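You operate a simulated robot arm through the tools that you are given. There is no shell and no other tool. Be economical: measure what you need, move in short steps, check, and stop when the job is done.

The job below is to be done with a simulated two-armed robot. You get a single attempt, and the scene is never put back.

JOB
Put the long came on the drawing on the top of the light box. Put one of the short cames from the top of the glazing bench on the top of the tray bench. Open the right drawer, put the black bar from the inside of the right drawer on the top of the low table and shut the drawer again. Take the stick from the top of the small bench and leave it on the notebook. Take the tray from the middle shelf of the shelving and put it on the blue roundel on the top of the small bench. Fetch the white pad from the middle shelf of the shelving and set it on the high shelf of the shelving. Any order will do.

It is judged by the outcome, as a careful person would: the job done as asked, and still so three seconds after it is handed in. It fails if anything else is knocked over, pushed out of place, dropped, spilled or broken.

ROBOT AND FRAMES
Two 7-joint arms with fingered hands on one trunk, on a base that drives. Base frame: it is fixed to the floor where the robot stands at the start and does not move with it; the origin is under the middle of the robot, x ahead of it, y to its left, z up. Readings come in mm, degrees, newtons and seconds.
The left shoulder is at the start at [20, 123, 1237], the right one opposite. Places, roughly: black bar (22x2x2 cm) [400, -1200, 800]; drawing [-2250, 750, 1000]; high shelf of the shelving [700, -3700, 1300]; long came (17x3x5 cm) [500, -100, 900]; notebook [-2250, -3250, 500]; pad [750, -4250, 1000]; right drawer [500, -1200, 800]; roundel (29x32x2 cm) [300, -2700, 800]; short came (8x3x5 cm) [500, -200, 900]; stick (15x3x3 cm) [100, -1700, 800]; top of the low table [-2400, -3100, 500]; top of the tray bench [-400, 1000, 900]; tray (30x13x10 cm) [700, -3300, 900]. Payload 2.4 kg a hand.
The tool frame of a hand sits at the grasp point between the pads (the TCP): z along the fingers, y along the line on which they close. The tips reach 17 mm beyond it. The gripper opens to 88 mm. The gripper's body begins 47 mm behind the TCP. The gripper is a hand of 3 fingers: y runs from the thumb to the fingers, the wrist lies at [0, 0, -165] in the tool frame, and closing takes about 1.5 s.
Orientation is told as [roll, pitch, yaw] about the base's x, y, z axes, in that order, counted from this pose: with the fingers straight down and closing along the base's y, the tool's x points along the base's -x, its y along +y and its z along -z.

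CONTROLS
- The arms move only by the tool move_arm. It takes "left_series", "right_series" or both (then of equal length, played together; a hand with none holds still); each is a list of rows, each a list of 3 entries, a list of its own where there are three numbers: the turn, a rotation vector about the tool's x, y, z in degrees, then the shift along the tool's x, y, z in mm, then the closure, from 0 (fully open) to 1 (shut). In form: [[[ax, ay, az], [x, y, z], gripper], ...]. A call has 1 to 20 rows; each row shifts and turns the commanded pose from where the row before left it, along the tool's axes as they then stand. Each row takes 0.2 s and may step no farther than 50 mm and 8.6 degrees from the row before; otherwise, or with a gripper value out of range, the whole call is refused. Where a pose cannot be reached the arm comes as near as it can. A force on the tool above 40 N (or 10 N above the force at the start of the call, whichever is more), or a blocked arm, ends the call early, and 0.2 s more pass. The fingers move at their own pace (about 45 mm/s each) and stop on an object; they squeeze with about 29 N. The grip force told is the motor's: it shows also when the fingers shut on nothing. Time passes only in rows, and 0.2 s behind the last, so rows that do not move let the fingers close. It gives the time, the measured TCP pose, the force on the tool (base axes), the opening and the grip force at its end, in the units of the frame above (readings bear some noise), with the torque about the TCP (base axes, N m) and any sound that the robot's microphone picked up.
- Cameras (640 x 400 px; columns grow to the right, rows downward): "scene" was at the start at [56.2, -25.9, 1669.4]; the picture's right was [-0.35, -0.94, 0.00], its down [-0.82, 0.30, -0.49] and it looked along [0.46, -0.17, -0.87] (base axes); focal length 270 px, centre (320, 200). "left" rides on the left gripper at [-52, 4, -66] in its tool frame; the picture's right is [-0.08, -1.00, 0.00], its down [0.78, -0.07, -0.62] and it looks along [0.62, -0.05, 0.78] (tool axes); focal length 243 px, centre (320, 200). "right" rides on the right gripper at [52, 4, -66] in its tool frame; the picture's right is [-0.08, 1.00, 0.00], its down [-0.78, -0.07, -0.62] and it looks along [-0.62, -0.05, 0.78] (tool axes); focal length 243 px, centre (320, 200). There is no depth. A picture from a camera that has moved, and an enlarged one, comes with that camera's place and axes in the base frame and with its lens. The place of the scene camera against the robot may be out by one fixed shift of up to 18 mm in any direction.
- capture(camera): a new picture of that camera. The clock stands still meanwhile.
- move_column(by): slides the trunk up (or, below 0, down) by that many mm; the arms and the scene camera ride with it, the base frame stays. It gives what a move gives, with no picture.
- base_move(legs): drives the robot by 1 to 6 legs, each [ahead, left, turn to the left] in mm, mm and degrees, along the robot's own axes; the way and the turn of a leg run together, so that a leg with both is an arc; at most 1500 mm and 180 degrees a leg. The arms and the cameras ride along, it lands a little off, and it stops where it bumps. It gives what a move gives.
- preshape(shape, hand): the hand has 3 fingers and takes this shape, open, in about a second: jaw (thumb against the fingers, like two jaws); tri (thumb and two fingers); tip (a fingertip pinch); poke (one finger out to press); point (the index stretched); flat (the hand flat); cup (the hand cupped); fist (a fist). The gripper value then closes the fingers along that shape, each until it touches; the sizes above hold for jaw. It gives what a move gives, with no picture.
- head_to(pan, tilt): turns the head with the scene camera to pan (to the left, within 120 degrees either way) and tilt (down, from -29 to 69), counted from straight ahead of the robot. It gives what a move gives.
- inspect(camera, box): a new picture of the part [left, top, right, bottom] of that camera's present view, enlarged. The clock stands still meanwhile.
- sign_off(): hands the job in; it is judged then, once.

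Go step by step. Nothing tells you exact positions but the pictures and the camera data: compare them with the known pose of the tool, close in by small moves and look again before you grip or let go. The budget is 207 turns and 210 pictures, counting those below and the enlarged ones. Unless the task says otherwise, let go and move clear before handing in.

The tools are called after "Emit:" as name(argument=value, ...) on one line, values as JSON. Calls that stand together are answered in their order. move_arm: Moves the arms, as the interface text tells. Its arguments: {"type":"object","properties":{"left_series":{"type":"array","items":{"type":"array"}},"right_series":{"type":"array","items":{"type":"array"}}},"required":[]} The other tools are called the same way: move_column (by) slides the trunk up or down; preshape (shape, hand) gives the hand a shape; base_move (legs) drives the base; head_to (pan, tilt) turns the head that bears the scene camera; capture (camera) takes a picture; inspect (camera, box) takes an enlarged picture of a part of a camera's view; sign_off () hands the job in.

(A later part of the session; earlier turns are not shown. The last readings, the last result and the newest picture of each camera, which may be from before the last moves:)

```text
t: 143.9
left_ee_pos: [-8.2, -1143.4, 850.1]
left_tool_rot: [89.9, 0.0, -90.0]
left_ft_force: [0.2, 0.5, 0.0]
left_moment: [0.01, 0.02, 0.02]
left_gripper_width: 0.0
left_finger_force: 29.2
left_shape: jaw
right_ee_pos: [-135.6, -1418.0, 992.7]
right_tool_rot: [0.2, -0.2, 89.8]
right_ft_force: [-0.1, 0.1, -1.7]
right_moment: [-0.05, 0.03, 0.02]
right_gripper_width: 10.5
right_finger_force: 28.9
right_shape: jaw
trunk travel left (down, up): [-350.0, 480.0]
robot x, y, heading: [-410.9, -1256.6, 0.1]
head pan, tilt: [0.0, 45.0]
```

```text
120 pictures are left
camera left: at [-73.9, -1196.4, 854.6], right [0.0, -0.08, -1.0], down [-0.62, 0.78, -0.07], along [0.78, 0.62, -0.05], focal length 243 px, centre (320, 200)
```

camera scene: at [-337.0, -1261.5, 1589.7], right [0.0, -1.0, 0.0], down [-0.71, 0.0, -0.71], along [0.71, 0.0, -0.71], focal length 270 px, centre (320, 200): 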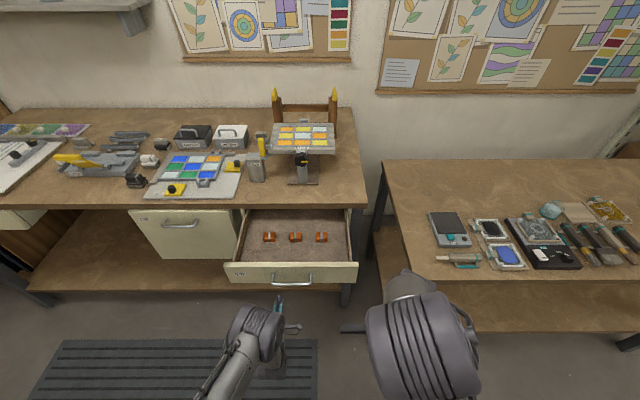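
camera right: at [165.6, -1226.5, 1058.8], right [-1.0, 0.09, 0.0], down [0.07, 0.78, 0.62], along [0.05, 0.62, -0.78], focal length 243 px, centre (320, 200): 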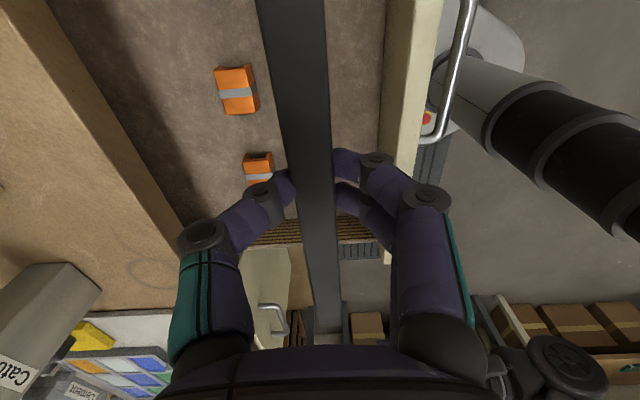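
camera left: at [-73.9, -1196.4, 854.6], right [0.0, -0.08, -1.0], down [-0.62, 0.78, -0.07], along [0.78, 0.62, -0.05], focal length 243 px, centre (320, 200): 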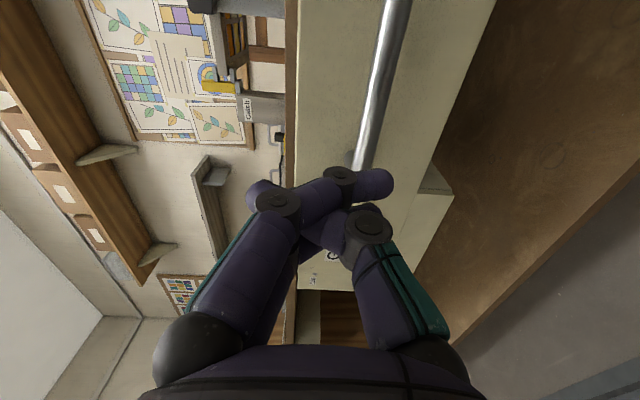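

The pusher faces the drawer front. I lower it 4 mm and drive forward to push the drawer shut.

Emit:
move_arm(left_series=[[[0, 0, 0], [0, -4, 0], 1], [[0, 0, 0], [0, 0, 0], 1]])

Emit:
base_move(legs=[[280, 0, 0]])

Emit:
capture(camera="scene")

```text
t: 144.5
left_ee_pos: [-7.6, -1143.5, 846.9]
left_tool_rot: [89.9, 0.0, -90.0]
left_ft_force: [-0.2, 0.6, -1.2]
left_moment: [-0.04, -0.01, 0.01]
left_gripper_width: 0.3
left_finger_force: 29.0
left_shape: jaw
right_ee_pos: [-134.7, -1417.0, 993.2]
right_tool_rot: [0.1, -0.1, 89.8]
right_ft_force: [0.0, -1.2, -2.6]
right_moment: [-0.03, 0.0, 0.01]
right_gripper_width: 10.5
right_finger_force: 28.7
right_shape: jaw
trunk travel left (down, up): [-350.0, 480.0]
robot x, y, heading: [-411.4, -1259.6, -0.2]
head pan, tilt: [0.0, 45.0]
```

```text
t: 146.5
left_ee_pos: [276.5, -1140.5, 847.2]
left_tool_rot: [89.9, 0.0, -89.7]
left_ft_force: [-7.9, -0.5, 0.2]
left_moment: [-0.03, 0.18, -0.02]
left_gripper_width: 0.0
left_finger_force: 28.8
left_shape: jaw
right_ee_pos: [151.0, -1415.3, 994.1]
right_tool_rot: [0.1, -0.1, 90.3]
right_ft_force: [0.5, -0.5, -1.8]
right_moment: [-0.03, -0.01, -0.01]
right_gripper_width: 10.2
right_finger_force: 29.3
right_shape: jaw
trunk travel left (down, up): [-350.0, 480.0]
robot x, y, heading: [-127.8, -1257.0, 0.4]
head pan, tilt: [0.0, 45.0]
```

```text
119 pictures are left
camera scene: at [-52.3, -1259.5, 1589.7], right [0.01, -1.0, 0.0], down [-0.71, 0.0, -0.71], along [0.71, 0.0, -0.71], focal length 270 px, centre (320, 200)
```

scene: 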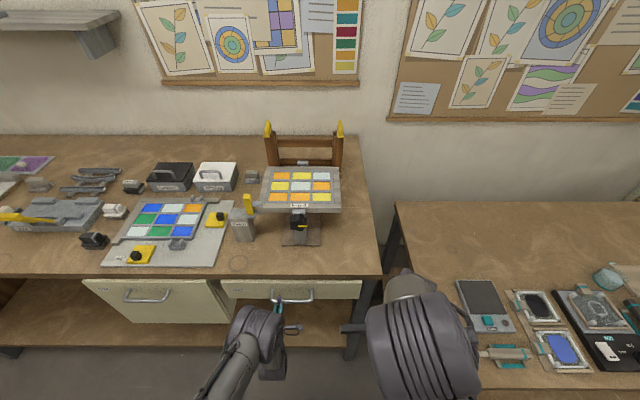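

Nearly shut. I push the remaining ~25 mm with the arm until the force rises.

Emit:
move_arm(left_series=[[[0, 0, 0], [0, 0, 6], 1], [[0, 0, 0], [0, 0, 6], 1], [[0, 0, 0], [0, 0, 6], 1], [[0, 0, 0], [0, 0, 5], 1], [[0, 0, 0], [0, 0, 4], 1], [[0, 0, 0], [0, 0, 4], 1], [[0, 0, 0], [0, 0, 4], 1], [[0, 0, 0], [0, 0, 0], 1]])

Emit:
inspect(camera="scene", box=[180, 240, 400, 360])

```text
t: 147.1
left_ee_pos: [279.5, -1139.1, 847.1]
left_tool_rot: [90.2, -0.1, -89.6]
left_ft_force: [-31.9, 1.9, 19.4]
left_moment: [0.02, 0.76, 0.0]
left_gripper_width: 0.1
left_finger_force: 29.3
left_shape: jaw
right_ee_pos: [148.1, -1414.9, 993.7]
right_tool_rot: [-0.1, -0.1, 90.5]
right_ft_force: [0.1, -0.9, -2.0]
right_moment: [-0.03, 0.02, -0.02]
right_gripper_width: 10.4
right_finger_force: 29.3
right_shape: jaw
trunk travel left (down, up): [-350.0, 480.0]
robot x, y, heading: [-128.1, -1255.0, 0.5]
head pan, tilt: [0.0, 45.0]
stopped in row 2 (left hand): the force on the tool passed its limit at 44 N (the readings are from after the stop); the commanded pose is now the measured one
```

```text
2.91 times, centred on (290, 300) of scene
camera zoom: at [-58.7, -1259.8, 1590.1], right [0.01, -1.0, 0.0], down [-0.7, 0.0, -0.71], along [0.71, 0.01, -0.7], focal length 784 px, centre (407, -91)
```

zoom: 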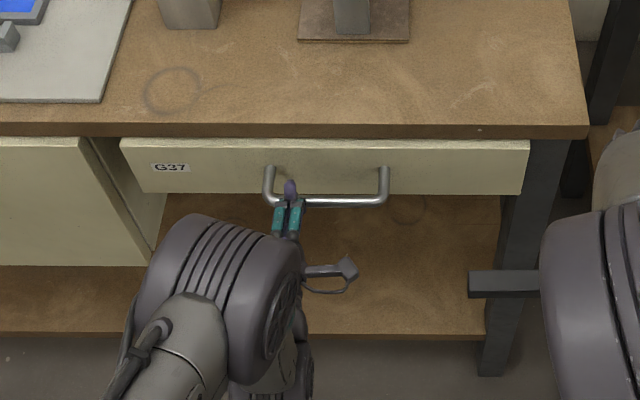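

The handle is back at its original place (x≈300 by the same measure), so the drawer is shut. I withdraw the left hand, back off and inspect the front.

Emit:
move_arm(left_series=[[[0, 0, 0], [0, 0, -20], 1], [[0, 0, 0], [0, 0, -40], 1], [[0, 0, 0], [0, 0, -40], 1], [[0, 0, 0], [0, 0, 0], 0.4]])

Emit:
base_move(legs=[[-260, 0, 0]])

Emit:
capture(camera="scene")

Emit:
inspect(camera="scene", box=[200, 180, 380, 290])

```text
t: 148.1
left_ee_pos: [189.6, -1141.3, 844.3]
left_tool_rot: [89.9, -0.1, -89.6]
left_ft_force: [0.2, 0.3, -0.7]
left_moment: [-0.04, -0.01, 0.03]
left_gripper_width: 52.1
left_finger_force: 0.0
left_shape: jaw
right_ee_pos: [153.4, -1413.7, 993.5]
right_tool_rot: [0.1, 0.1, 90.3]
right_ft_force: [-0.2, 0.3, -2.2]
right_moment: [-0.03, 0.03, 0.0]
right_gripper_width: 10.1
right_finger_force: 29.1
right_shape: jaw
trunk travel left (down, up): [-350.0, 480.0]
robot x, y, heading: [-123.4, -1257.4, 0.1]
head pan, tilt: [0.0, 45.0]
```

```text
t: 149.9
left_ee_pos: [-71.5, -1144.4, 842.5]
left_tool_rot: [89.9, 0.1, -89.9]
left_ft_force: [-1.7, 0.7, 0.4]
left_moment: [-0.02, -0.01, 0.0]
left_gripper_width: 52.8
left_finger_force: 0.1
left_shape: jaw
right_ee_pos: [-108.9, -1417.1, 993.1]
right_tool_rot: [0.0, -0.1, 90.2]
right_ft_force: [0.0, 0.3, -2.3]
right_moment: [0.01, -0.02, 0.0]
right_gripper_width: 10.3
right_finger_force: 28.9
right_shape: jaw
trunk travel left (down, up): [-350.0, 480.0]
robot x, y, heading: [-384.4, -1257.1, -0.1]
head pan, tilt: [0.0, 45.0]
```

```text
117 pictures are left
camera scene: at [-311.9, -1260.7, 1589.7], right [0.0, -1.0, 0.0], down [-0.71, 0.0, -0.71], along [0.71, 0.0, -0.71], focal length 270 px, centre (320, 200)
```

scene: 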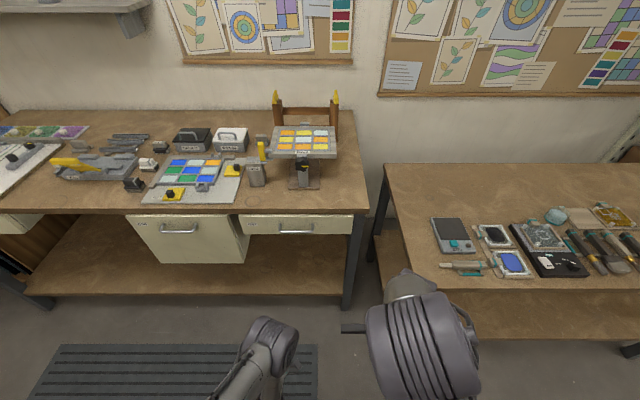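

```text
3.56 times, centred on (290, 235) of scene
camera zoom: at [-311.9, -1260.7, 1589.7], right [0.0, -1.0, 0.0], down [-0.71, 0.0, -0.71], along [0.71, 0.0, -0.71], focal length 959 px, centre (427, 76)
```

zoom: 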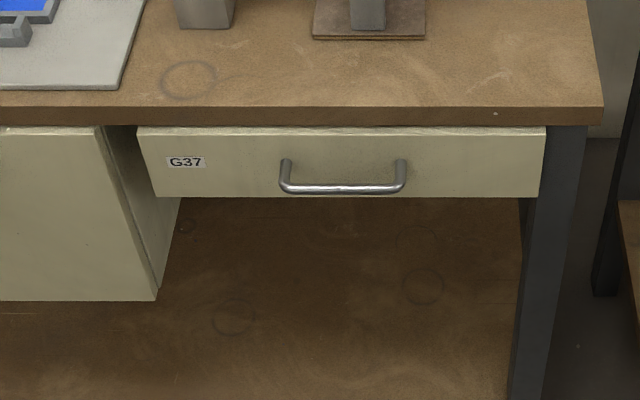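

The drawer is fully shut. Next is the stick: I raise the left hand and turn it fingers-down, closing along x.

Emit:
move_arm(left_series=[[[0, 0, 0], [0, 45, 0], 0.4], [[0, 0, 0], [0, 45, 0], 0.4], [[0, 0, 0], [0, 45, 0], 0.4], [[8.2, 0, 0], [0, 0, 0], 0.4], [[8.2, 0, 0], [0, 0, 0], 0.4], [[8.2, 0, 0], [0, 0, 0], 0.4], [[8.2, 0, 0], [0, 0, 0], 0.4], [[8.2, 0, 0], [0, 0, 0], 0.4], [[8.2, 0, 0], [0, 0, 0], 0.4], [[8.2, 0, 0], [0, 0, 0], 0.4], [[8.2, 0, 0], [0, 0, 0], 0.4], [[8.2, 0, 0], [0, 0, 0], 0.4], [[8.2, 0, 0], [0, 0, 0], 0.4], [[8, 0, 0], [0, 0, 0], 0.4], [[0, 0, 0], [0, 0, 0], 0.4]])

Emit:
base_move(legs=[[0, -540, 0]])

Emit:
capture(camera="left")

Emit:
capture(camera="scene")

```text
t: 153.2
left_ee_pos: [-54.4, -1143.1, 976.6]
left_tool_rot: [-0.1, 0.0, -89.9]
left_ft_force: [0.7, -0.6, -0.1]
left_moment: [0.01, 0.0, 0.01]
left_gripper_width: 52.5
left_finger_force: 0.0
left_shape: jaw
left hand out of reach, approached as far as the arm can: row 1, 2
right_ee_pos: [-109.2, -1417.4, 994.2]
right_tool_rot: [0.1, -0.1, 90.1]
right_ft_force: [-0.7, -0.5, -2.1]
right_moment: [0.01, 0.02, -0.02]
right_gripper_width: 9.9
right_finger_force: 29.3
right_shape: jaw
trunk travel left (down, up): [-350.0, 480.0]
robot x, y, heading: [-386.1, -1255.7, 0.2]
head pan, tilt: [0.0, 45.0]
```

```text
t: 156.2
left_ee_pos: [-54.1, -1680.0, 977.7]
left_tool_rot: [-0.2, -0.1, -90.1]
left_ft_force: [0.4, 0.1, 0.4]
left_moment: [0.0, -0.01, 0.01]
left_gripper_width: 53.0
left_finger_force: 0.0
left_shape: jaw
right_ee_pos: [-108.5, -1952.9, 993.3]
right_tool_rot: [0.2, -0.2, 89.9]
right_ft_force: [-0.7, 0.5, -1.6]
right_moment: [-0.02, -0.03, -0.01]
right_gripper_width: 10.6
right_finger_force: 28.9
right_shape: jaw
trunk travel left (down, up): [-350.0, 480.0]
robot x, y, heading: [-386.4, -1793.3, -0.3]
head pan, tilt: [0.0, 45.0]
```

```text
115 pictures are left
camera left: at [-50.3, -1733.0, 1042.3], right [-1.0, -0.08, 0.0], down [-0.06, 0.78, 0.62], along [-0.05, 0.62, -0.78], focal length 243 px, centre (320, 200)
```

left: 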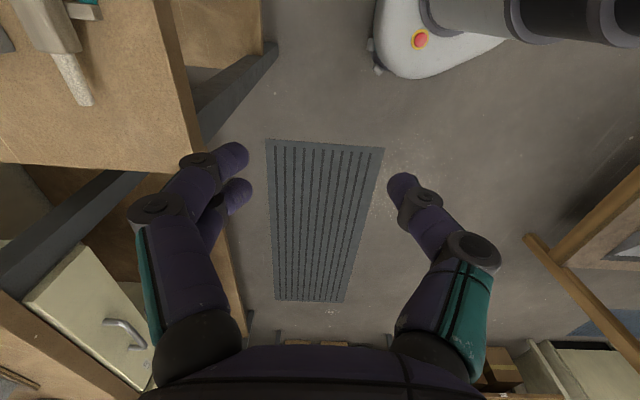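

```text
114 pictures are left
camera scene: at [-311.2, -1795.7, 1589.7], right [0.0, -1.0, 0.0], down [-0.71, 0.0, -0.71], along [0.71, 0.0, -0.71], focal length 270 px, centre (320, 200)
```

scene: 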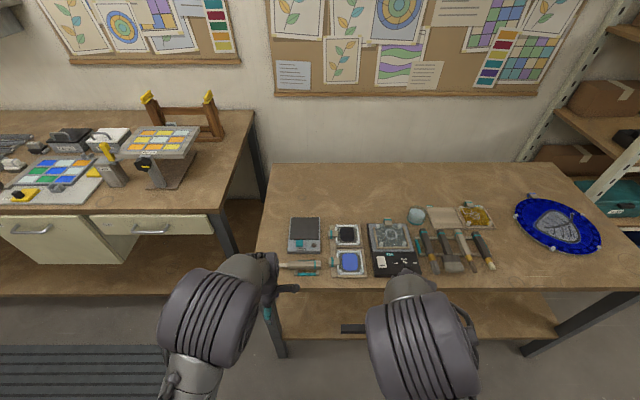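

Emit:
inspect(camera="scene", box=[260, 200, 420, 300])

Emit:
inspect(camera="left", box=[0, 0, 220, 160])

```text
4.00 times, centred on (340, 250) of scene
camera zoom: at [-311.2, -1795.7, 1589.7], right [0.0, -1.0, 0.0], down [-0.71, 0.0, -0.71], along [0.71, 0.0, -0.71], focal length 1079 px, centre (240, 0)
```

zoom: 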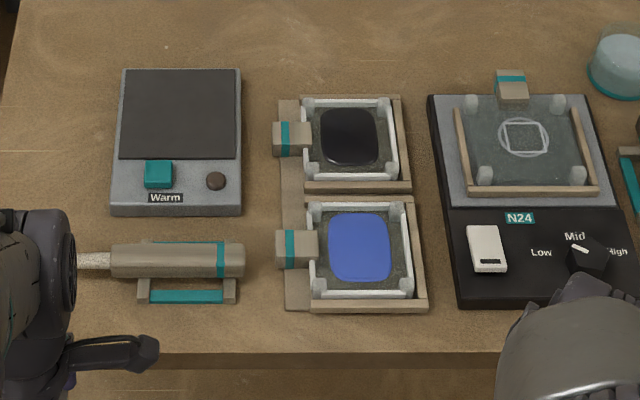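

```text
2.50 times, centred on (110, 80) of left
camera zoom: at [-50.3, -1733.0, 1042.3], right [-1.0, -0.08, 0.0], down [-0.06, 0.78, 0.62], along [-0.05, 0.62, -0.78], focal length 606 px, centre (845, 500)
```

zoom: 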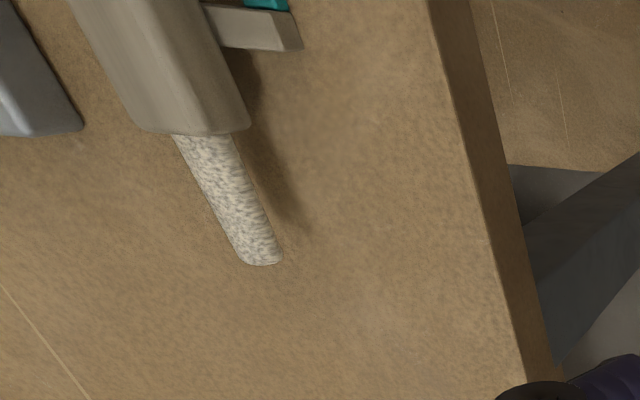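

The stick lies on a small rest, with its thin tip toward +y. I move the left hand forward over it to triangulate.

Emit:
move_arm(left_series=[[[0, 0, 0], [-10, 30, 0], 0.3], [[0, 0, 0], [-10, 30, 0], 0.3], [[0, 0, 0], [-10, 30, 0], 0.3], [[0, 0, 0], [-10, 30, 0], 0.3], [[0, 0, 0], [0, 0, 0], 0.3]])

Emit:
capture(camera="left")

```text
t: 157.4
left_ee_pos: [65.9, -1718.8, 975.8]
left_tool_rot: [-0.2, -0.1, -90.1]
left_ft_force: [0.7, 0.3, 0.1]
left_moment: [-0.01, 0.01, 0.02]
left_gripper_width: 61.3
left_finger_force: 0.0
left_shape: jaw
right_ee_pos: [-109.2, -1952.3, 993.2]
right_tool_rot: [0.1, 0.0, 89.8]
right_ft_force: [0.7, -0.4, -2.1]
right_moment: [0.04, -0.04, 0.03]
right_gripper_width: 10.0
right_finger_force: 29.1
right_shape: jaw
trunk travel left (down, up): [-350.0, 480.0]
robot x, y, heading: [-388.7, -1794.1, -0.1]
head pan, tilt: [0.0, 45.0]
```

```text
111 pictures are left
camera left: at [69.9, -1773.3, 1041.2], right [-1.0, -0.08, 0.0], down [-0.06, 0.78, 0.62], along [-0.05, 0.62, -0.78], focal length 243 px, centre (320, 200)
```

left: 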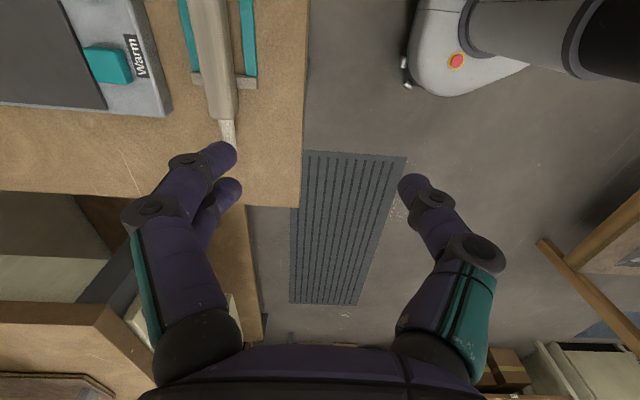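

The stick's body is at about x 155, centred at y≈-1742, with its top at z≈820. I drive in and centre the hand over it.

Emit:
base_move(legs=[[120, -60, 0]])

Emit:
move_arm(left_series=[[[0, 0, 0], [18, -15, 20], 0.3], [[0, 0, 0], [19, -16, 20], 0.3], [[0, 0, 0], [0, 0, 20], 0.3], [[0, 0, 0], [0, 0, 0], 0.3]])

Emit:
capture(camera="left")

```text
t: 158.7
left_ee_pos: [184.6, -1779.1, 974.6]
left_tool_rot: [-0.1, 0.0, -89.8]
left_ft_force: [0.4, 0.0, -0.2]
left_moment: [0.01, -0.01, 0.04]
left_gripper_width: 61.5
left_finger_force: 0.2
left_shape: jaw
right_ee_pos: [11.4, -2011.5, 993.5]
right_tool_rot: [0.1, -0.1, 90.1]
right_ft_force: [0.5, 0.4, -2.6]
right_moment: [0.03, 0.03, 0.0]
right_gripper_width: 10.0
right_finger_force: 28.7
right_shape: jaw
trunk travel left (down, up): [-350.0, 480.0]
robot x, y, heading: [-268.7, -1850.1, 0.2]
head pan, tilt: [0.0, 45.0]
```

```text
t: 159.7
left_ee_pos: [151.5, -1741.4, 913.9]
left_tool_rot: [0.0, -0.1, -89.9]
left_ft_force: [0.7, 0.8, -0.4]
left_moment: [0.02, 0.01, 0.0]
left_gripper_width: 61.3
left_finger_force: 0.0
left_shape: jaw
right_ee_pos: [10.2, -2011.3, 993.4]
right_tool_rot: [0.1, -0.1, 90.0]
right_ft_force: [0.4, 0.0, -2.0]
right_moment: [-0.01, -0.01, -0.01]
right_gripper_width: 10.1
right_finger_force: 28.8
right_shape: jaw
trunk travel left (down, up): [-350.0, 480.0]
robot x, y, heading: [-267.3, -1855.0, -0.2]
head pan, tilt: [0.0, 45.0]
```

```text
110 pictures are left
camera left: at [157.0, -1793.8, 981.1], right [-1.0, -0.09, 0.0], down [-0.07, 0.78, 0.62], along [-0.05, 0.62, -0.78], focal length 243 px, centre (320, 200)
```

left: 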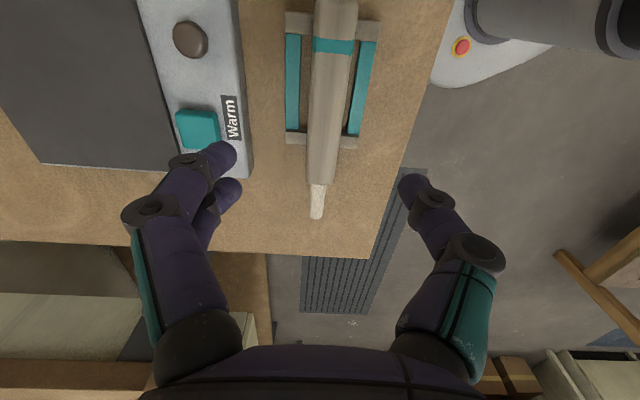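

The body axis is at x≈150, its top at z≈830 and the rest's rails at z≈809. I'll grip with the tips just above the rails (TCP z≈829).

Emit:
move_arm(left_series=[[[0, 0, 0], [0, -1.5, 30], 0.37], [[0, 0, 0], [0, 0, 30], 0.37], [[0, 0, 0], [0, 0, 0], 0.37]])

Emit:
capture(camera="left")

```text
t: 160.5
left_ee_pos: [151.3, -1741.4, 855.1]
left_tool_rot: [-0.2, 0.0, -90.0]
left_ft_force: [-0.8, -0.8, 0.3]
left_moment: [0.01, -0.01, -0.02]
left_gripper_width: 55.5
left_finger_force: 0.1
left_shape: jaw
right_ee_pos: [9.9, -2011.3, 993.6]
right_tool_rot: [0.1, -0.1, 90.0]
right_ft_force: [0.2, -0.7, -1.7]
right_moment: [0.02, 0.03, -0.04]
right_gripper_width: 10.1
right_finger_force: 28.8
right_shape: jaw
trunk travel left (down, up): [-350.0, 480.0]
robot x, y, heading: [-262.0, -1849.6, -0.2]
head pan, tilt: [0.0, 45.0]
```

```text
109 pictures are left
camera left: at [155.2, -1794.2, 920.9], right [-1.0, -0.09, 0.0], down [-0.07, 0.78, 0.62], along [-0.05, 0.62, -0.78], focal length 243 px, centre (320, 200)
```

left: 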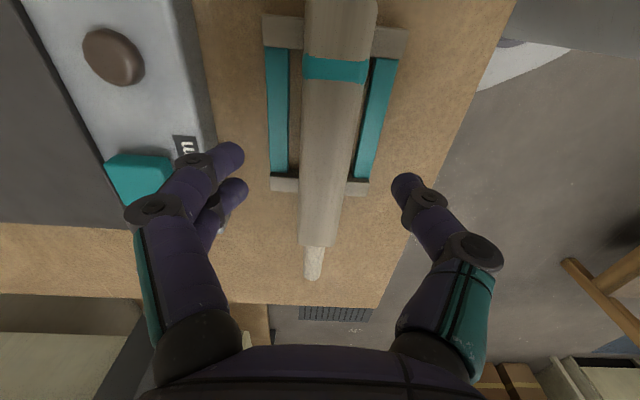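

Well lined up. I shift 3 mm, descend and close.

Emit:
move_arm(left_series=[[[0, 0, 0], [0, -3, 13], 0.37], [[0, 0, 0], [0, 0, 13], 0.37], [[0, 0, 0], [0, 0, 0], 0.37], [[0, 0, 0], [0, 0, 0], 1], [[0, 0, 0], [0, 0, 0], 1], [[0, 0, 0], [0, 0, 0], 1], [[0, 0, 0], [0, 0, 0], 1], [[0, 0, 0], [0, 0, 0], 1], [[0, 0, 0], [0, 0, 0], 1]])

Emit:
capture(camera="left")

```text
t: 162.5
left_ee_pos: [148.4, -1741.8, 828.7]
left_tool_rot: [-0.1, 0.1, -90.0]
left_ft_force: [-0.5, 1.2, 0.2]
left_moment: [0.0, 0.03, 0.02]
left_gripper_width: 16.1
left_finger_force: 28.7
left_shape: jaw
right_ee_pos: [10.1, -2010.0, 992.1]
right_tool_rot: [0.1, 0.0, 90.0]
right_ft_force: [-0.7, 0.9, -2.4]
right_moment: [-0.03, 0.0, 0.01]
right_gripper_width: 10.1
right_finger_force: 29.4
right_shape: jaw
trunk travel left (down, up): [-350.0, 480.0]
robot x, y, heading: [-267.8, -1848.5, -0.2]
head pan, tilt: [0.0, 45.0]
```

```text
108 pictures are left
camera left: at [152.5, -1794.6, 894.9], right [-1.0, -0.09, 0.0], down [-0.07, 0.78, 0.62], along [-0.06, 0.62, -0.78], focal length 243 px, centre (320, 200)
```

left: 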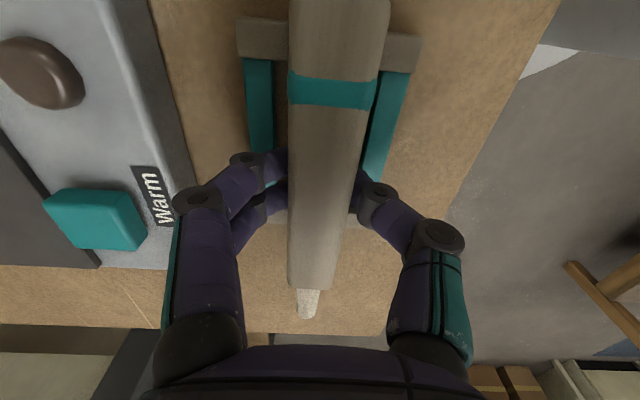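

Gripped. I lift slowly and check that the rest stays behind.

Emit:
move_arm(left_series=[[[0, 0, 0], [0, 0, -6], 1], [[0, 0, 0], [0, 0, -10], 1], [[0, 0, 0], [0, 0, -20], 1], [[0, 0, 0], [0, 0, -30], 1], [[0, 0, 0], [0, 0, -40], 1], [[0, 0, 0], [0, 0, -40], 1], [[0, 0, 0], [0, 0, 0], 1]])

Emit:
capture(camera="left")

```text
t: 164.1
left_ee_pos: [151.1, -1743.9, 975.6]
left_tool_rot: [-0.2, -0.1, -89.9]
left_ft_force: [0.5, -0.2, -0.5]
left_moment: [0.01, -0.03, 0.04]
left_gripper_width: 16.1
left_finger_force: 29.6
left_shape: jaw
right_ee_pos: [10.3, -2011.5, 993.7]
right_tool_rot: [0.2, -0.1, 90.0]
right_ft_force: [0.5, -0.7, -2.5]
right_moment: [-0.04, 0.02, 0.01]
right_gripper_width: 10.4
right_finger_force: 28.8
right_shape: jaw
trunk travel left (down, up): [-350.0, 480.0]
robot x, y, heading: [-265.0, -1854.4, 0.1]
head pan, tilt: [0.0, 45.0]
```

```text
107 pictures are left
camera left: at [155.7, -1795.7, 1040.9], right [-1.0, -0.09, 0.0], down [-0.07, 0.78, 0.62], along [-0.06, 0.62, -0.78], focal length 243 px, centre (320, 200)
```

left: 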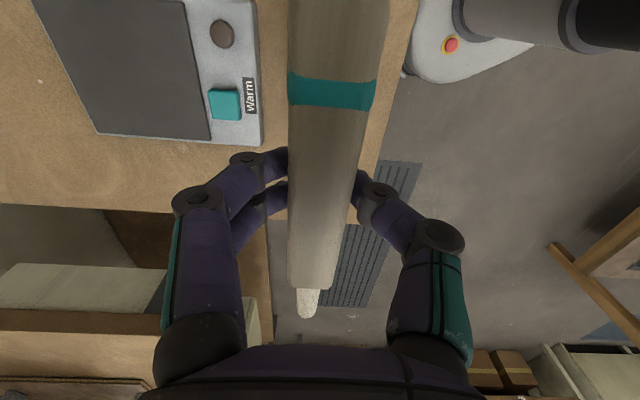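

The stick is held. I back off from the bench and look toward the low table to plan the route.

Emit:
base_move(legs=[[-200, 0, 0]])

Emit:
inspect(camera="scene", box=[240, 180, 440, 300])

Emit:
head_to(pan=-118, tilt=25)

Emit:
capture(camera="scene")

```text
t: 165.7
left_ee_pos: [-49.8, -1743.9, 974.8]
left_tool_rot: [-0.2, 0.0, -90.0]
left_ft_force: [-0.1, 0.1, -0.1]
left_moment: [0.01, 0.01, 0.0]
left_gripper_width: 16.2
left_finger_force: 29.0
left_shape: jaw
right_ee_pos: [-190.4, -2010.8, 992.0]
right_tool_rot: [0.0, -0.1, 89.9]
right_ft_force: [-0.2, -0.3, -1.9]
right_moment: [-0.04, -0.02, -0.04]
right_gripper_width: 10.3
right_finger_force: 28.7
right_shape: jaw
trunk travel left (down, up): [-350.0, 480.0]
robot x, y, heading: [-466.6, -1853.7, -0.3]
head pan, tilt: [0.0, 45.0]
```

```text
3.20 times, centred on (340, 240) of scene
camera zoom: at [-393.7, -1853.8, 1589.8], right [0.0, -1.0, 0.0], down [-0.71, 0.0, -0.71], along [0.71, 0.0, -0.71], focal length 863 px, centre (256, 72)
```

zoom: 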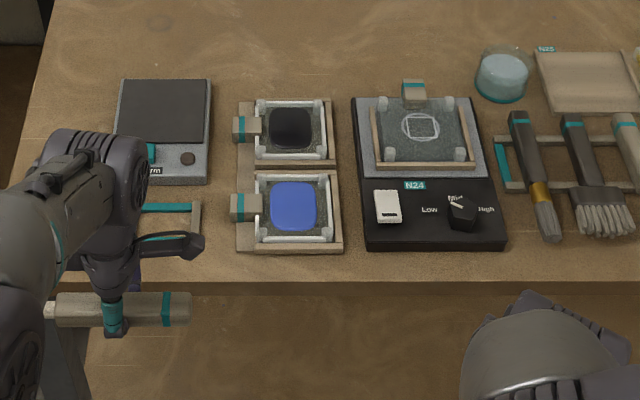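

```text
t: 167.7
left_ee_pos: [-48.3, -1744.1, 975.1]
left_tool_rot: [0.0, 0.0, -90.0]
left_ft_force: [0.0, 0.2, -0.8]
left_moment: [-0.04, 0.0, -0.03]
left_gripper_width: 16.0
left_finger_force: 29.2
left_shape: jaw
right_ee_pos: [-190.9, -2011.7, 992.9]
right_tool_rot: [0.1, -0.1, 90.0]
right_ft_force: [-0.5, 0.3, -1.8]
right_moment: [-0.01, 0.01, 0.03]
right_gripper_width: 10.2
right_finger_force: 28.9
right_shape: jaw
trunk travel left (down, up): [-350.0, 480.0]
robot x, y, heading: [-467.1, -1847.4, -0.1]
head pan, tilt: [-118.0, 25.0]
```

```text
105 pictures are left
camera scene: at [-516.9, -1935.0, 1620.3], right [-0.88, 0.47, 0.0], down [0.2, 0.37, -0.91], along [-0.43, -0.8, -0.42], focal length 270 px, centre (320, 200)
```

scene: 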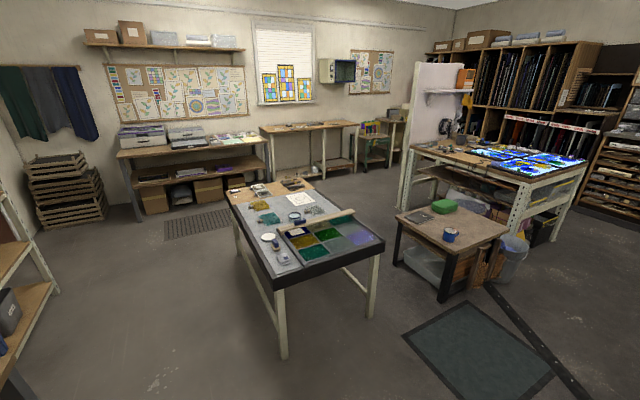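

The low table with the notebook stands beyond the black-rimmed table. I turn round and drive to the gap's entrance, then look again.

Emit:
base_move(legs=[[0, 0, -180], [0, 480, 0], [1180, 0, 0]])

Emit:
head_to(pan=50, tilt=35)

Emit:
capture(camera="scene")

Emit:
head_to(pan=110, tilt=40)

Emit:
capture(camera="scene")

```text
t: 183.7
left_ee_pos: [-2105.1, -2394.3, 975.0]
left_tool_rot: [-0.2, 0.0, 88.3]
left_ft_force: [-0.8, -0.3, -1.1]
left_moment: [-0.02, 0.0, 0.01]
left_gripper_width: 15.9
left_finger_force: 28.9
left_shape: jaw
right_ee_pos: [-1954.7, -2132.3, 993.9]
right_tool_rot: [0.2, -0.1, -91.7]
right_ft_force: [-0.5, 0.5, -2.0]
right_moment: [-0.01, -0.04, 0.01]
right_gripper_width: 10.0
right_finger_force: 29.0
right_shape: jaw
trunk travel left (down, up): [-350.0, 480.0]
robot x, y, heading: [-1685.2, -2302.5, 178.3]
head pan, tilt: [-118.0, 25.0]
```

```text
t: 186.2
left_ee_pos: [-2103.3, -2395.7, 974.0]
left_tool_rot: [0.0, 0.0, 88.4]
left_ft_force: [-0.2, 0.3, 0.2]
left_moment: [-0.01, 0.02, 0.01]
left_gripper_width: 15.8
left_finger_force: 28.9
left_shape: jaw
right_ee_pos: [-1954.0, -2132.9, 993.2]
right_tool_rot: [0.2, -0.1, -91.7]
right_ft_force: [0.5, 0.3, -1.9]
right_moment: [0.0, -0.01, -0.01]
right_gripper_width: 10.3
right_finger_force: 28.6
right_shape: jaw
trunk travel left (down, up): [-350.0, 480.0]
robot x, y, heading: [-1682.9, -2297.7, 178.9]
head pan, tilt: [50.0, 35.0]
```

```text
104 pictures are left
camera scene: at [-1706.8, -2369.7, 1604.5], right [-0.75, 0.67, 0.0], down [0.38, 0.43, -0.82], along [-0.55, -0.61, -0.57], focal length 270 px, centre (320, 200)
```

scene: 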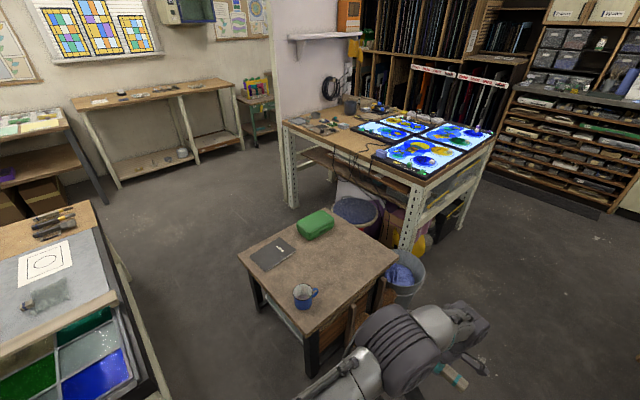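

```text
t: 187.5
left_ee_pos: [-2103.1, -2395.8, 973.9]
left_tool_rot: [-0.1, 0.0, 88.3]
left_ft_force: [-0.1, -0.1, -0.3]
left_moment: [0.02, -0.04, -0.02]
left_gripper_width: 15.5
left_finger_force: 29.2
left_shape: jaw
right_ee_pos: [-1954.2, -2131.9, 992.7]
right_tool_rot: [0.1, -0.1, -91.8]
right_ft_force: [-0.2, 0.2, -1.4]
right_moment: [-0.03, 0.02, -0.01]
right_gripper_width: 9.8
right_finger_force: 29.3
right_shape: jaw
trunk travel left (down, up): [-350.0, 480.0]
robot x, y, heading: [-1678.5, -2297.8, 178.1]
head pan, tilt: [110.0, 40.0]
```

```text
103 pictures are left
camera scene: at [-1621.6, -2384.8, 1597.0], right [-0.95, -0.31, 0.0], down [-0.2, 0.61, -0.77], along [0.24, -0.73, -0.64], focal length 270 px, centre (320, 200)
```

scene: 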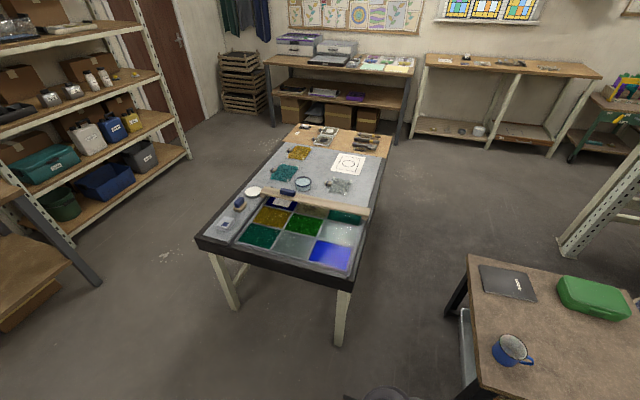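

I can see the free areas. The bar can go on the low table from its north side, and the stick onto the notebook from the south side. I check the floor ahead first.

Emit:
head_to(pan=15, tilt=45)

Emit:
capture(camera="scene")

```text
t: 189.2
left_ee_pos: [-2104.4, -2395.5, 974.8]
left_tool_rot: [0.0, 0.0, 88.4]
left_ft_force: [-0.1, 0.1, -0.6]
left_moment: [-0.02, 0.0, 0.03]
left_gripper_width: 15.8
left_finger_force: 28.7
left_shape: jaw
right_ee_pos: [-1954.4, -2131.6, 994.6]
right_tool_rot: [0.0, -0.1, -91.7]
right_ft_force: [0.5, 0.3, -1.7]
right_moment: [0.04, -0.01, 0.0]
right_gripper_width: 10.1
right_finger_force: 29.2
right_shape: jaw
trunk travel left (down, up): [-350.0, 480.0]
robot x, y, heading: [-1683.8, -2298.3, 178.3]
head pan, tilt: [15.0, 45.0]
```

```text
102 pictures are left
camera scene: at [-1727.3, -2322.7, 1589.7], right [-0.23, 0.97, 0.0], down [0.69, 0.16, -0.71], along [-0.69, -0.16, -0.71], focal length 270 px, centre (320, 200)
```

scene: 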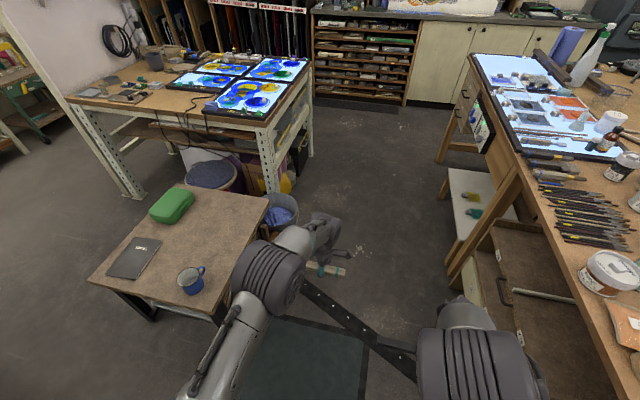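

A dark strip lies on the floor to the west, and I'll keep clear of it. I go south first, turn to face the table, then strafe west.

Emit:
base_move(legs=[[0, 250, 0], [0, 0, 91.5], [0, -400, 0]])

Emit:
head_to(pan=0, tilt=50)

Emit:
capture(camera="scene")

```text
t: 197.1
left_ee_pos: [-1980.2, -2979.3, 975.8]
left_tool_rot: [-0.1, 0.0, -179.0]
left_ft_force: [0.1, 0.4, -0.6]
left_moment: [-0.01, -0.01, 0.03]
left_gripper_width: 15.4
left_finger_force: 28.8
left_shape: jaw
right_ee_pos: [-2251.4, -2844.9, 992.5]
right_tool_rot: [0.1, -0.1, 1.0]
right_ft_force: [0.1, -0.1, -2.1]
right_moment: [0.05, -0.02, 0.03]
right_gripper_width: 10.1
right_finger_force: 28.8
right_shape: jaw
trunk travel left (down, up): [-350.0, 480.0]
robot x, y, heading: [-2096.7, -2561.4, -88.9]
head pan, tilt: [15.0, 45.0]
```

```text
t: 197.9
left_ee_pos: [-1980.6, -2980.4, 974.1]
left_tool_rot: [-0.1, 0.0, -179.1]
left_ft_force: [0.6, -0.3, -1.1]
left_moment: [0.0, 0.01, -0.02]
left_gripper_width: 15.6
left_finger_force: 29.2
left_shape: jaw
right_ee_pos: [-2250.4, -2843.0, 992.7]
right_tool_rot: [0.2, -0.2, 1.1]
right_ft_force: [0.3, 0.0, -1.4]
right_moment: [0.0, 0.0, -0.01]
right_gripper_width: 9.7
right_finger_force: 28.6
right_shape: jaw
trunk travel left (down, up): [-350.0, 480.0]
robot x, y, heading: [-2096.5, -2560.1, -89.1]
head pan, tilt: [0.0, 50.0]
```

```text
101 pictures are left
camera scene: at [-2079.9, -2623.1, 1582.8], right [-1.0, -0.02, 0.0], down [-0.01, 0.77, -0.64], along [0.01, -0.64, -0.77], focal length 270 px, centre (320, 200)
```

scene: 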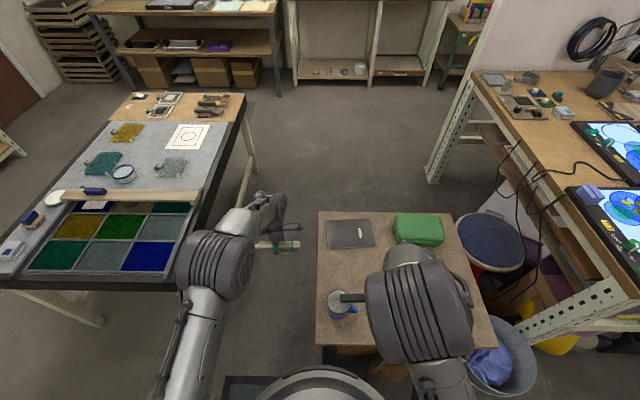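

Table layout confirmed: the free area is right of the cup. I swing the right hand outward over (-2390,-2965), then lower the trunk.

Emit:
move_arm(right_series=[[[0, 0, 0], [34, 0, 0], 1], [[0, 0, 0], [35, 0, 0], 1], [[0, 0, 0], [35, 0, 0], 1], [[0, 0, 0], [35, 0, 0], 1], [[0, 0, 0], [0, -40, 0], 1], [[0, 0, 0], [0, -40, 0], 1], [[0, 0, 0], [0, -40, 0], 1], [[0, 0, 0], [0, 0, 0], 1]])

Emit:
capture(camera="right")

Emit:
capture(camera="scene")

```text
t: 199.7
left_ee_pos: [-1979.8, -2980.7, 973.4]
left_tool_rot: [-0.1, 0.0, -179.0]
left_ft_force: [-0.4, 0.4, -1.7]
left_moment: [0.0, -0.03, -0.05]
left_gripper_width: 15.5
left_finger_force: 29.5
left_shape: jaw
right_ee_pos: [-2387.4, -2964.6, 993.7]
right_tool_rot: [0.2, -0.2, 1.0]
right_ft_force: [0.5, 0.8, -1.0]
right_moment: [0.0, 0.04, 0.0]
right_gripper_width: 9.8
right_finger_force: 29.0
right_shape: jaw
trunk travel left (down, up): [-350.0, 480.0]
robot x, y, heading: [-2096.4, -2565.2, -88.8]
head pan, tilt: [0.0, 50.0]
```

```text
100 pictures are left
camera right: at [-2440.8, -2960.8, 1059.7], right [0.07, 1.0, 0.0], down [0.78, -0.06, 0.62], along [0.62, -0.04, -0.78], focal length 243 px, centre (320, 200)
```

right: 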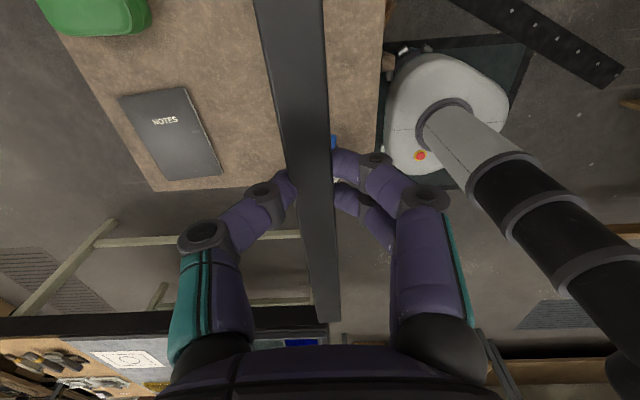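

```text
99 pictures are left
camera scene: at [-2080.0, -2622.9, 1582.8], right [-1.0, -0.02, 0.0], down [-0.01, 0.77, -0.64], along [0.01, -0.64, -0.77], focal length 270 px, centre (320, 200)
```

scene: 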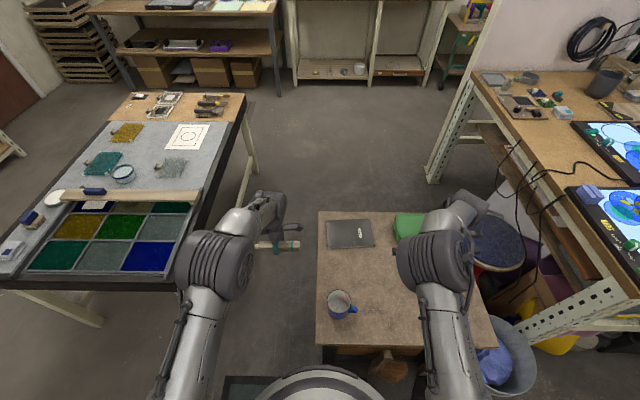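

The bar hangs over a free area. I lower the trunk 330 mm and look again.

Emit:
move_column(by=-330)

Emit:
capture(camera="right")

Emit:
capture(camera="scene")

```text
t: 202.9
left_ee_pos: [-1979.6, -2979.4, 644.3]
left_tool_rot: [0.0, 0.1, -179.1]
left_ft_force: [0.6, -0.6, -1.7]
left_moment: [0.0, -0.02, 0.0]
left_gripper_width: 15.7
left_finger_force: 29.8
left_shape: jaw
right_ee_pos: [-2386.9, -2965.0, 662.3]
right_tool_rot: [0.1, 0.0, 1.0]
right_ft_force: [0.0, -0.9, -1.4]
right_moment: [0.03, -0.01, -0.04]
right_gripper_width: 9.3
right_finger_force: 29.0
right_shape: jaw
trunk travel left (down, up): [-20.0, 810.0]
robot x, y, heading: [-2095.6, -2561.4, -89.0]
head pan, tilt: [0.0, 50.0]
```

```text
98 pictures are left
camera right: at [-2440.7, -2960.7, 729.8], right [0.07, 1.0, 0.0], down [0.78, -0.05, 0.62], along [0.62, -0.04, -0.78], focal length 243 px, centre (320, 200)
```

right: 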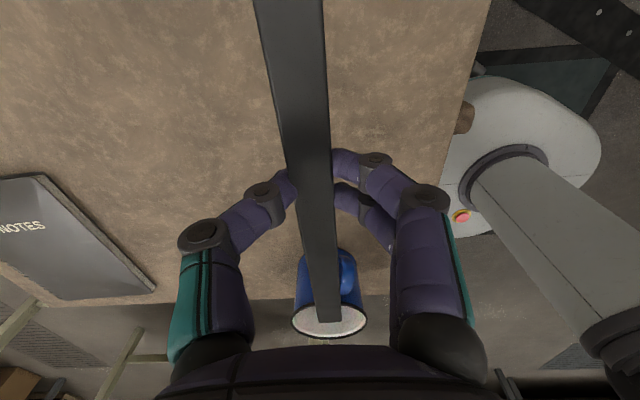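

```text
97 pictures are left
camera scene: at [-2080.0, -2623.0, 1252.8], right [-1.0, -0.02, 0.0], down [-0.01, 0.77, -0.64], along [0.01, -0.64, -0.77], focal length 270 px, centre (320, 200)
```

scene: 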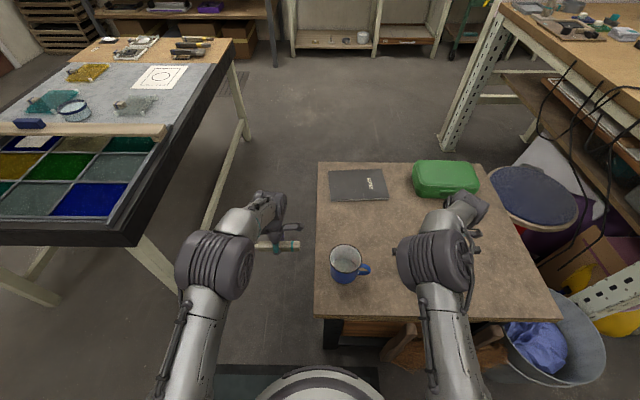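

The table top is at z≈515, so contact should come near TCP z≈540. I lower the bar in steps.

Emit:
move_arm(right_series=[[[0, 0, 0], [0, 0, 30], 1], [[0, 0, 0], [0, 0, 30], 1], [[0, 0, 0], [0, 0, 30], 1], [[0, 0, 0], [0, 0, 15], 1], [[0, 0, 0], [0, 0, 0], 1]])

Emit:
capture(camera="right")

```text
t: 204.1
left_ee_pos: [-1979.5, -2980.4, 644.7]
left_tool_rot: [0.0, 0.0, -179.1]
left_ft_force: [-0.3, 0.9, -0.6]
left_moment: [0.0, -0.03, 0.01]
left_gripper_width: 15.5
left_finger_force: 28.9
left_shape: jaw
right_ee_pos: [-2387.3, -2963.3, 559.1]
right_tool_rot: [0.0, 0.0, 1.0]
right_ft_force: [-0.6, 0.9, -2.2]
right_moment: [-0.01, 0.05, 0.01]
right_gripper_width: 9.7
right_finger_force: 28.6
right_shape: jaw
trunk travel left (down, up): [-20.0, 810.0]
robot x, y, heading: [-2094.4, -2565.1, -89.1]
head pan, tilt: [0.0, 50.0]
```

```text
96 pictures are left
camera right: at [-2440.7, -2960.2, 625.7], right [0.07, 1.0, 0.0], down [0.78, -0.05, 0.62], along [0.62, -0.04, -0.78], focal length 243 px, centre (320, 200)
```

right: 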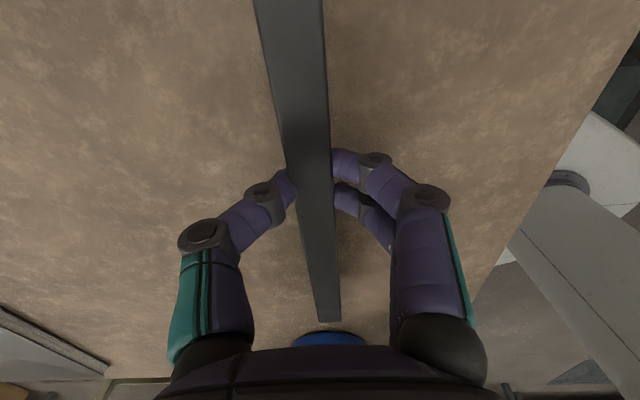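

Emit:
move_arm(right_series=[[[0, 0, 0], [0, 0, 5], 1], [[0, 0, 0], [0, 0, 4], 1], [[0, 0, 0], [0, 0, 3], 1], [[0, 0, 0], [0, 0, 0], 1]])

Emit:
move_arm(right_series=[[[0, 0, 0], [0, 0, 2], 1], [[0, 0, 0], [0, 0, 2], 1], [[0, 0, 0], [0, 0, 0], 1]])

Emit:
move_arm(right_series=[[[0, 0, 0], [0, 0, 1.5], 1], [[0, 0, 0], [0, 0, 0], 1]])

```text
t: 205.1
left_ee_pos: [-1980.3, -2980.0, 644.0]
left_tool_rot: [-0.1, 0.0, -179.0]
left_ft_force: [1.0, 0.2, -0.7]
left_moment: [-0.03, 0.0, -0.01]
left_gripper_width: 15.3
left_finger_force: 28.7
left_shape: jaw
right_ee_pos: [-2388.0, -2963.2, 546.4]
right_tool_rot: [0.0, -0.2, 1.0]
right_ft_force: [-0.7, -0.6, -2.4]
right_moment: [0.03, -0.01, -0.01]
right_gripper_width: 9.6
right_finger_force: 29.5
right_shape: jaw
trunk travel left (down, up): [-20.0, 810.0]
robot x, y, heading: [-2095.9, -2565.9, -88.8]
head pan, tilt: [0.0, 50.0]
```

```text
t: 205.9
left_ee_pos: [-1978.9, -2979.8, 643.9]
left_tool_rot: [-0.2, 0.0, -178.9]
left_ft_force: [-0.2, -0.5, -1.1]
left_moment: [0.04, 0.0, 0.04]
left_gripper_width: 15.6
left_finger_force: 29.1
left_shape: jaw
right_ee_pos: [-2387.6, -2963.1, 543.0]
right_tool_rot: [0.2, 0.0, 1.0]
right_ft_force: [0.6, 1.0, -1.8]
right_moment: [0.02, -0.04, -0.01]
right_gripper_width: 9.8
right_finger_force: 29.0
right_shape: jaw
trunk travel left (down, up): [-20.0, 810.0]
robot x, y, heading: [-2093.7, -2561.4, -89.0]
head pan, tilt: [0.0, 50.0]
```

```text
t: 206.5
left_ee_pos: [-1979.7, -2979.9, 644.5]
left_tool_rot: [-0.1, 0.0, -178.9]
left_ft_force: [0.5, 0.3, -0.8]
left_moment: [0.02, -0.03, -0.01]
left_gripper_width: 15.2
left_finger_force: 28.5
left_shape: jaw
right_ee_pos: [-2386.7, -2964.5, 541.3]
right_tool_rot: [0.0, -0.1, 1.0]
right_ft_force: [-0.1, 0.1, 5.3]
right_moment: [0.05, -0.03, -0.03]
right_gripper_width: 10.2
right_finger_force: 29.6
right_shape: jaw
trunk travel left (down, up): [-20.0, 810.0]
robot x, y, heading: [-2095.5, -2558.8, -88.7]
head pan, tilt: [0.0, 50.0]
```

Contact, 5 N up. I release slowly.

Emit:
move_arm(right_series=[[[0, 0, 0], [0, 0, -0.5], 0.85], [[0, 0, 0], [0, 0, 0], 0.78], [[0, 0, 0], [0, 0, 0], 0.7], [[0, 0, 0], [0, 0, 0], 0.6], [[0, 0, 0], [0, 0, 0], 0.5], [[0, 0, 0], [0, 0, 0], 0.45], [[0, 0, 0], [0, 0, 0], 0.45]])

Emit:
capture(camera="right")

```text
t: 208.1
left_ee_pos: [-1980.4, -2979.4, 645.3]
left_tool_rot: [-0.1, 0.0, -179.0]
left_ft_force: [0.6, 0.1, -0.3]
left_moment: [-0.01, 0.0, -0.02]
left_gripper_width: 15.4
left_finger_force: 28.6
left_shape: jaw
right_ee_pos: [-2386.9, -2963.7, 540.5]
right_tool_rot: [0.1, -0.1, 1.0]
right_ft_force: [0.1, 0.1, 0.7]
right_moment: [-0.03, -0.01, 0.02]
right_gripper_width: 48.2
right_finger_force: 0.0
right_shape: jaw
trunk travel left (down, up): [-20.0, 810.0]
robot x, y, heading: [-2092.2, -2564.0, -89.0]
head pan, tilt: [0.0, 50.0]
```

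```text
95 pictures are left
camera right: at [-2440.6, -2960.6, 607.7], right [0.07, 1.0, 0.0], down [0.78, -0.05, 0.62], along [0.62, -0.04, -0.78], focal length 243 px, centre (320, 200)
```

right: 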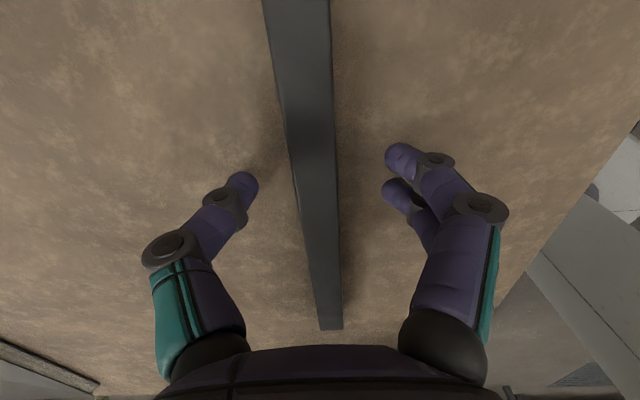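

The bar lies on the low table. I lift the hand away, raise the trunk, tuck in the right arm and check.

Emit:
move_arm(right_series=[[[0, 0, 0], [0, 0, -30], 0.4], [[0, 0, 0], [0, 0, -40], 0.4], [[0, 0, 0], [0, 0, -40], 0.4], [[0, 0, 0], [0, 0, -40], 0.4], [[0, 0, 0], [-30, 35, 0], 0.4], [[0, 0, 0], [-30, 35, 0], 0.4], [[0, 0, 0], [-30, 35, 0], 0.4], [[0, 0, 0], [-30, 25, 0], 0.4], [[0, 0, 0], [0, 0, 0], 0.4]])

Emit:
move_column(by=450)

Emit:
capture(camera="scene")

```text
t: 210.1
left_ee_pos: [-1979.3, -2980.2, 645.4]
left_tool_rot: [-0.1, -0.1, -179.0]
left_ft_force: [0.6, -0.1, -1.2]
left_moment: [0.02, 0.01, -0.03]
left_gripper_width: 15.6
left_finger_force: 29.2
left_shape: jaw
right_ee_pos: [-2268.5, -2832.7, 692.2]
right_tool_rot: [0.1, 0.0, 1.0]
right_ft_force: [0.7, 0.0, 0.2]
right_moment: [-0.03, -0.01, -0.01]
right_gripper_width: 52.6
right_finger_force: 0.1
right_shape: jaw
trunk travel left (down, up): [-20.0, 810.0]
robot x, y, heading: [-2097.5, -2564.8, -89.1]
head pan, tilt: [0.0, 50.0]
```

```text
refused: 450 is not a number from -400 to 400
```

```text
94 pictures are left
camera scene: at [-2079.8, -2622.8, 1252.8], right [-1.0, -0.02, 0.0], down [-0.01, 0.77, -0.64], along [0.01, -0.64, -0.77], focal length 270 px, centre (320, 200)
```

scene: 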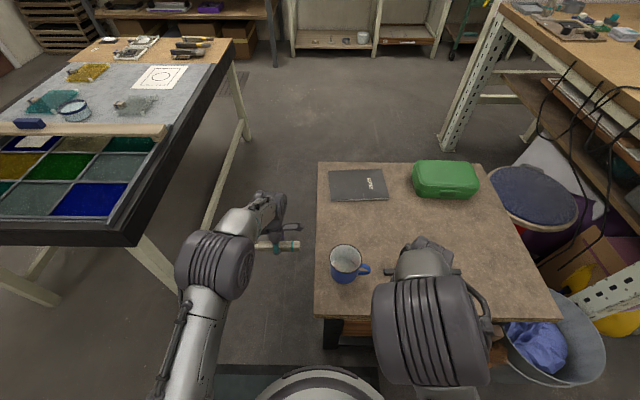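

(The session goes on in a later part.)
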